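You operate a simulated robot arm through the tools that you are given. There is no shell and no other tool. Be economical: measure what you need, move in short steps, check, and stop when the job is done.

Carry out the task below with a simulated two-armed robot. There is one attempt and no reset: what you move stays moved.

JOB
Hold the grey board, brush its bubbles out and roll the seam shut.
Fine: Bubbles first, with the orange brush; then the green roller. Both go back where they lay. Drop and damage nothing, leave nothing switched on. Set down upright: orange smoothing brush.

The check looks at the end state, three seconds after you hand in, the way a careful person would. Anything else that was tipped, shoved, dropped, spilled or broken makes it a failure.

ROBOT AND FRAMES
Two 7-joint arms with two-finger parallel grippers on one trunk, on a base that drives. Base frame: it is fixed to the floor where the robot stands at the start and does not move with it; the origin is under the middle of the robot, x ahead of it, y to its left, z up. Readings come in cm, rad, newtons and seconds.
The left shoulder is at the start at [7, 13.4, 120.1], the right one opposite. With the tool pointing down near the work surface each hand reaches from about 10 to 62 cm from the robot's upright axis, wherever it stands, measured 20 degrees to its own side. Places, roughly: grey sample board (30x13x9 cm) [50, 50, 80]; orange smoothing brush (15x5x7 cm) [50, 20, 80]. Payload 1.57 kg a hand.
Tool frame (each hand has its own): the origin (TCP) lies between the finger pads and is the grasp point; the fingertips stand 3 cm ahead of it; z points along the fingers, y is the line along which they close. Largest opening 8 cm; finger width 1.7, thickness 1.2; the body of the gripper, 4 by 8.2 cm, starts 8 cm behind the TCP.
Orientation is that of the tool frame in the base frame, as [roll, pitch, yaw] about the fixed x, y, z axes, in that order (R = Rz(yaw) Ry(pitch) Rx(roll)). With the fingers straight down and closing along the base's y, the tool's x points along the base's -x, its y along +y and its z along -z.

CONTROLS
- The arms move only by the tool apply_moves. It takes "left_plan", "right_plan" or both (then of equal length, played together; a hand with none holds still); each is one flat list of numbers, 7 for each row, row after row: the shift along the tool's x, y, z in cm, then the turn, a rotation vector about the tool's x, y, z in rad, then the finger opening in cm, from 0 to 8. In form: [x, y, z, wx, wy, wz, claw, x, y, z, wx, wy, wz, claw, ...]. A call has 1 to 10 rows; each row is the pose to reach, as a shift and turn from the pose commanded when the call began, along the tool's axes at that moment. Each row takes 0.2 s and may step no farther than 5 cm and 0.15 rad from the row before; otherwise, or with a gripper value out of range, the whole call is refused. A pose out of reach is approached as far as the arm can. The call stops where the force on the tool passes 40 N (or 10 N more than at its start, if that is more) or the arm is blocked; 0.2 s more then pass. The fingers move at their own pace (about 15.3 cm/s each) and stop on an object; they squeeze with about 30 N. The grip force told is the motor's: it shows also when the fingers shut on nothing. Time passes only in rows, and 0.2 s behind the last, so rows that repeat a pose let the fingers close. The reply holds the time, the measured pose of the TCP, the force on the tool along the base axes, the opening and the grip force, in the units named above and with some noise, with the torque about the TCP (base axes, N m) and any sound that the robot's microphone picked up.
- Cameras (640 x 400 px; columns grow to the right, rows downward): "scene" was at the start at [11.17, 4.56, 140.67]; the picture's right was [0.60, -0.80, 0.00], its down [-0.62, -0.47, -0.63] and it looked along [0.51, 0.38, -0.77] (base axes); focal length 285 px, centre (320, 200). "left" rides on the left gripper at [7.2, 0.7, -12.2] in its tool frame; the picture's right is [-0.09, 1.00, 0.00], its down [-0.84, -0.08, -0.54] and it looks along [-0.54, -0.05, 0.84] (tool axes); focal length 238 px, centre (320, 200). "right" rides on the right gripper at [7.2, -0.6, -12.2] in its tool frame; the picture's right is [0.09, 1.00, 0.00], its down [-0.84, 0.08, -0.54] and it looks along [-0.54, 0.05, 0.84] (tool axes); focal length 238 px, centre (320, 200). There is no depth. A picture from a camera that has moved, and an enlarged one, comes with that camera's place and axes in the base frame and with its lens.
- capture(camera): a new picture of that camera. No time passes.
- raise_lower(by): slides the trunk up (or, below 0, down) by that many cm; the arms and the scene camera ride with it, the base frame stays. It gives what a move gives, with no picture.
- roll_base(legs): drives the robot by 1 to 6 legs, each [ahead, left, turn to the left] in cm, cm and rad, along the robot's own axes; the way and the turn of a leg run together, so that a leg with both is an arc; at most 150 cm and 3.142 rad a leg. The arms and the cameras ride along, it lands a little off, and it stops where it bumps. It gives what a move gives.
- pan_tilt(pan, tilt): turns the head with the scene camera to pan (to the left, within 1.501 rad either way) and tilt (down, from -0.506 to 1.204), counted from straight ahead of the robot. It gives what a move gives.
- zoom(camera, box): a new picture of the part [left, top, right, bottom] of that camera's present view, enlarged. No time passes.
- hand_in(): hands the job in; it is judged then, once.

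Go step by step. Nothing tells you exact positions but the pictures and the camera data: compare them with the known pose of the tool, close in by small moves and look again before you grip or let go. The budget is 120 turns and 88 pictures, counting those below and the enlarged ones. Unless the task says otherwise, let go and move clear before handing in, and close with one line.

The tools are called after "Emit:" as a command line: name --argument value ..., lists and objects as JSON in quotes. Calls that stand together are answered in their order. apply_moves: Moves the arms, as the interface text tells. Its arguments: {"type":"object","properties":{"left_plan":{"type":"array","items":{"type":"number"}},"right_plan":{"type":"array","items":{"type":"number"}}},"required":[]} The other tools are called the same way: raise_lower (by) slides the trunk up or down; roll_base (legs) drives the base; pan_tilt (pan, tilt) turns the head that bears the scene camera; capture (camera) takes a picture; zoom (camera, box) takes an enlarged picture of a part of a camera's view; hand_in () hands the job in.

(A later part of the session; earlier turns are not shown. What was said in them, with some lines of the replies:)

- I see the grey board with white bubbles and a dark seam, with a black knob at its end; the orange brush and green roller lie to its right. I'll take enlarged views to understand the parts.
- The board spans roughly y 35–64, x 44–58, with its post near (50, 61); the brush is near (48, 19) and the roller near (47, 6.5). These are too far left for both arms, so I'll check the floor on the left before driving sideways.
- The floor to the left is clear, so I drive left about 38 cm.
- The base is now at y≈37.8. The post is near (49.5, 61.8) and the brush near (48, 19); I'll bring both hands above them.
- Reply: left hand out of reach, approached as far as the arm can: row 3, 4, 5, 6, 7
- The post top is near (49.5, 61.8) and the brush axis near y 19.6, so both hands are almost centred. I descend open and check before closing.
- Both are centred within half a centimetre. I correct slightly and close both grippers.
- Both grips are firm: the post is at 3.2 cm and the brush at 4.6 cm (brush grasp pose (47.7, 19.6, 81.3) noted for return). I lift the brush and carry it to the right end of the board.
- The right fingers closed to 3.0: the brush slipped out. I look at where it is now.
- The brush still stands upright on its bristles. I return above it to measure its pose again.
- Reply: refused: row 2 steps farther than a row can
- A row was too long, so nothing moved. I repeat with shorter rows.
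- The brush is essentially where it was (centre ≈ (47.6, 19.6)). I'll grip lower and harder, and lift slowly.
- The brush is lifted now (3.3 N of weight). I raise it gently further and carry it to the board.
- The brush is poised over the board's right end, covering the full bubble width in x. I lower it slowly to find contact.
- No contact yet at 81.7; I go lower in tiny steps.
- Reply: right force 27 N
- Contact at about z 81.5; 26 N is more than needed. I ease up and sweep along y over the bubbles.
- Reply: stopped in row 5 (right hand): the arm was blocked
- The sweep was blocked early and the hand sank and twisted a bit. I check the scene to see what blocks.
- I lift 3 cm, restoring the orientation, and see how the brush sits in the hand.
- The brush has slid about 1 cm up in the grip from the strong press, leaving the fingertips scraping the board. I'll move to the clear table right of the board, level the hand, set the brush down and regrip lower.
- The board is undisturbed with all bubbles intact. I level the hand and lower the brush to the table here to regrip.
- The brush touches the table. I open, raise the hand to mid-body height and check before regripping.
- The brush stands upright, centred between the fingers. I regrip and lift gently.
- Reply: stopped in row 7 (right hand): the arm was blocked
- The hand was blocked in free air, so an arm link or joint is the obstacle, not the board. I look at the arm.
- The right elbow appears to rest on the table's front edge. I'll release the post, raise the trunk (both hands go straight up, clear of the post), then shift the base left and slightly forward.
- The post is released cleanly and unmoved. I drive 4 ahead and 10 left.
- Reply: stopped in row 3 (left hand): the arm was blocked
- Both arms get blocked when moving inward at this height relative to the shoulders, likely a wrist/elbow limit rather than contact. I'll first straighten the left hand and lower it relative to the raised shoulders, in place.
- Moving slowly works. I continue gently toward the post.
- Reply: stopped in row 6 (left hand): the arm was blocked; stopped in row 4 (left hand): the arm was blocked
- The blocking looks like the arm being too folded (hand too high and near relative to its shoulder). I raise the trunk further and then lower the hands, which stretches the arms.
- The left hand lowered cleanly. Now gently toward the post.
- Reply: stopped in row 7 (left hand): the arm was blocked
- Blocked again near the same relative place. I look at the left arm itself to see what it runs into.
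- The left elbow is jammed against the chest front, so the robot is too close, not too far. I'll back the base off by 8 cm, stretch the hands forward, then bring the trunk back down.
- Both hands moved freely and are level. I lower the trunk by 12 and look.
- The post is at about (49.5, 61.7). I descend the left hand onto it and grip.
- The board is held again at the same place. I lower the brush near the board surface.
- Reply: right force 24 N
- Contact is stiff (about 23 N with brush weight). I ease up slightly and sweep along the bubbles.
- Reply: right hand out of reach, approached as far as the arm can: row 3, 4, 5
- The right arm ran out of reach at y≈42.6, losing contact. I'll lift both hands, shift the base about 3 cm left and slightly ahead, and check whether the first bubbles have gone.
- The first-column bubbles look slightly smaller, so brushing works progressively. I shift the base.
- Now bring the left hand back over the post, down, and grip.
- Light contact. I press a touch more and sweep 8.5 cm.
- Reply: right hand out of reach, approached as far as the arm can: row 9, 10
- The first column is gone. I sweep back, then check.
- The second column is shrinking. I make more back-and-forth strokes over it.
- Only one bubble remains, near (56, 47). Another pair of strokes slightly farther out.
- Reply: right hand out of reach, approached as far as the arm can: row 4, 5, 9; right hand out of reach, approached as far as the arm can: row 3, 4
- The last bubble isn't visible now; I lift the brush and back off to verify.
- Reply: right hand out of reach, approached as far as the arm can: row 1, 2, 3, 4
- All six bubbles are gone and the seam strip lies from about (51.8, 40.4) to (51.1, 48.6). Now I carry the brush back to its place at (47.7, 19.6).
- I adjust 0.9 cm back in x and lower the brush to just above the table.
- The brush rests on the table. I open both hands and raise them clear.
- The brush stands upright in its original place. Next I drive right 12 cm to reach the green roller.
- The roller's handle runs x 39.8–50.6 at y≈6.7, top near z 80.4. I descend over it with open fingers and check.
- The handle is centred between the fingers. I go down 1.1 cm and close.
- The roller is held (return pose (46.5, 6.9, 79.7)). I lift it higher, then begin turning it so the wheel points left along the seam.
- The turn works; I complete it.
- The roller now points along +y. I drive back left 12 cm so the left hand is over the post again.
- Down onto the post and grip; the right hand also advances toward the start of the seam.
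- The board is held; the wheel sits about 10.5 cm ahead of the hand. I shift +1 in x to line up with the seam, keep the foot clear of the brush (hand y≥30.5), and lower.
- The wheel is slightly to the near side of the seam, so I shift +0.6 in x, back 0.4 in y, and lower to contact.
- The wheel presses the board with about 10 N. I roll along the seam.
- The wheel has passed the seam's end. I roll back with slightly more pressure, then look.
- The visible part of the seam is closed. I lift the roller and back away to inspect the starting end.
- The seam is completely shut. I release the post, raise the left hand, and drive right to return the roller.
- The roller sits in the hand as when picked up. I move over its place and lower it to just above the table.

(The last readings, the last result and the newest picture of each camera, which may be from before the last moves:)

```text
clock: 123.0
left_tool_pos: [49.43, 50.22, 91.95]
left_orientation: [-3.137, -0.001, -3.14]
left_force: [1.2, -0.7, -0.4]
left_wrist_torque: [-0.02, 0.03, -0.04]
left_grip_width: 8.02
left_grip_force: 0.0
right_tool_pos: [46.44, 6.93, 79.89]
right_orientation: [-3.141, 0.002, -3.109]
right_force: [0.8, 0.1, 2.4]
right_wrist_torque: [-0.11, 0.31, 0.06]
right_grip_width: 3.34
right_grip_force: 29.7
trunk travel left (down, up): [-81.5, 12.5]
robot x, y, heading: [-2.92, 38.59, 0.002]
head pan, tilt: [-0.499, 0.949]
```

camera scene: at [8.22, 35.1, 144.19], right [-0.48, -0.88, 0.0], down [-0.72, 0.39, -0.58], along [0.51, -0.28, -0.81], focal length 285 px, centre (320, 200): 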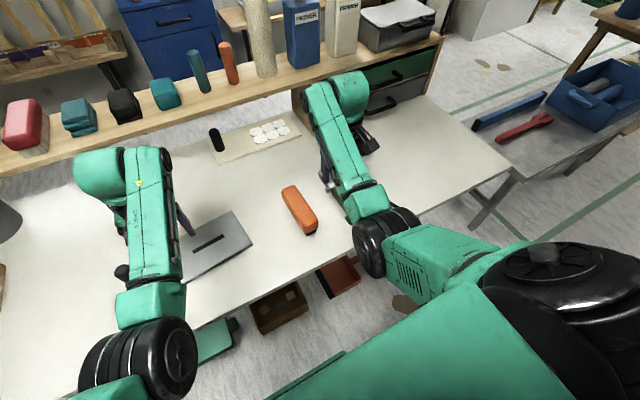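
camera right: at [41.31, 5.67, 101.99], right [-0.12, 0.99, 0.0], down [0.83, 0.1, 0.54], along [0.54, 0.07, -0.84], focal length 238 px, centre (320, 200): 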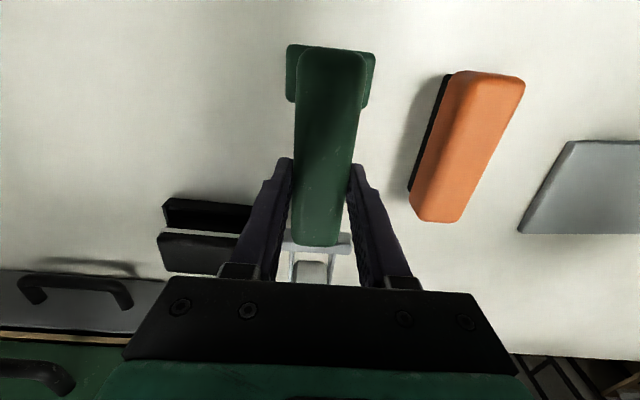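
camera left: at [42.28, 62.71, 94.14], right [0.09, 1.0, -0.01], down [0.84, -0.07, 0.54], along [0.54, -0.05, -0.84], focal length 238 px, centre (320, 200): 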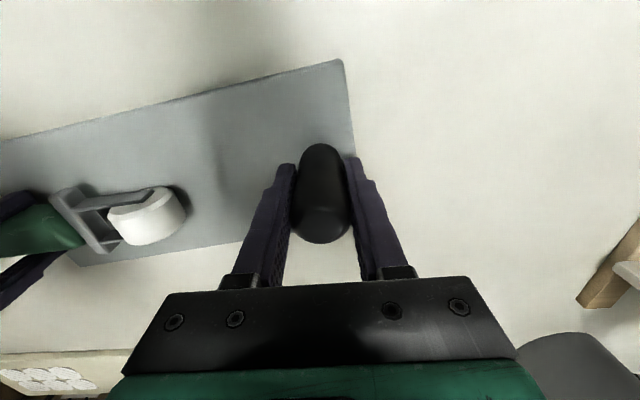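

The roller touches down. I open the fingers, pause, and lift clear.

Emit:
apply_moves --right_plan '[0, 0, 0.05, 0, 0, 0, 0, 0, 0, 0.05, 0, 0, 0, 4.5, 0, 0, 0.05, 0, 0, 0, 7, 0, 0, 0.05, 0, 0, 0, 8, 0, 0, -2, 0, 0, 0, 8, 0, 0, -5, 0, 0, 0, 8, 0, 0, -8, 0, 0, 0, 8, 0, 0, -12, 0, 0, 0, 8, 0, 0, -12, 0, 0, 0, 8]'

Emit:
capture --camera "right"

Emit:
pan_tilt --pan 0.1 --tilt 0.95

Emit:
capture --camera "scene"

```text
clock: 125.0
left_tool_pos: [49.47, 50.13, 91.97]
left_orientation: [-3.137, -0.001, -3.138]
left_force: [0.0, -0.1, 0.2]
left_wrist_torque: [0.02, 0.0, -0.02]
left_grip_width: 8.01
left_grip_force: 0.0
right_tool_pos: [46.44, 6.67, 91.84]
right_orientation: [3.141, 0.001, -3.108]
right_force: [0.2, 0.3, -0.2]
right_wrist_torque: [0.01, 0.0, 0.01]
right_grip_width: 8.0
right_grip_force: 0.0
trunk travel left (down, up): [-81.5, 12.5]
robot x, y, heading: [-3.43, 38.47, 0.004]
head pan, tilt: [-0.499, 0.949]
```

```text
11 pictures are left
camera right: at [39.32, 5.94, 103.91], right [-0.13, 0.99, 0.0], down [0.83, 0.1, 0.54], along [0.54, 0.07, -0.84], focal length 238 px, centre (320, 200)
```

right: 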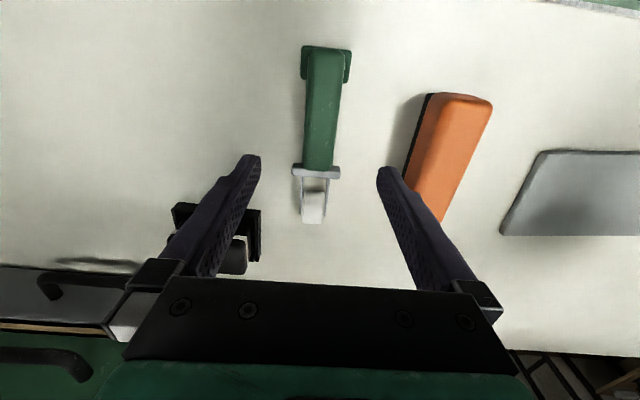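

```text
clock: 126.0
left_tool_pos: [49.44, 50.11, 91.99]
left_orientation: [-3.137, -0.002, -3.14]
left_force: [0.7, 0.2, -0.6]
left_wrist_torque: [-0.02, 0.0, 0.02]
left_grip_width: 8.0
left_grip_force: 0.2
right_tool_pos: [46.6, 6.78, 91.7]
right_orientation: [3.139, -0.001, -3.107]
right_force: [0.6, -0.1, 0.1]
right_wrist_torque: [0.01, -0.01, -0.03]
right_grip_width: 8.02
right_grip_force: 0.0
trunk travel left (down, up): [-81.5, 12.5]
robot x, y, heading: [-3.37, 38.95, 0.003]
head pan, tilt: [0.099, 0.949]
```

```text
10 pictures are left
camera scene: at [9.05, 39.21, 144.19], right [0.1, -0.99, 0.0], down [-0.81, -0.08, -0.58], along [0.58, 0.06, -0.81], focal length 285 px, centre (320, 200)
```

scene: 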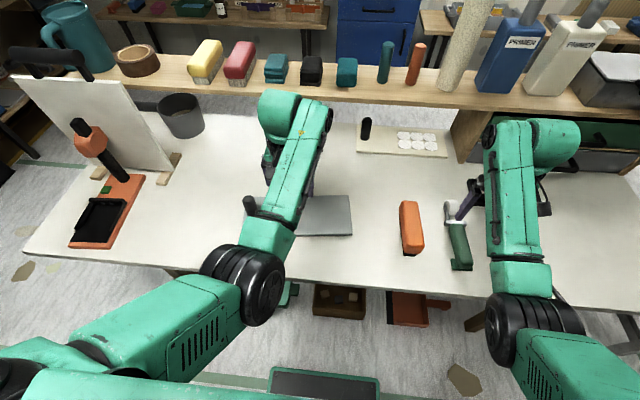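

The board is smooth with its seam shut. The brush stands upright in its place, the roller lies in its place, and both hands are empty and clear, so I hand in.

Emit:
hand_in

```text
The job is handed in.
```

The board's bubbles are brushed out and its seam is rolled shut. The brush stands upright and the roller lies where it was, each within about 4 mm of its starting spot. On the first lift the brush slipped from the grip; it stayed upright and unmoved on the table.
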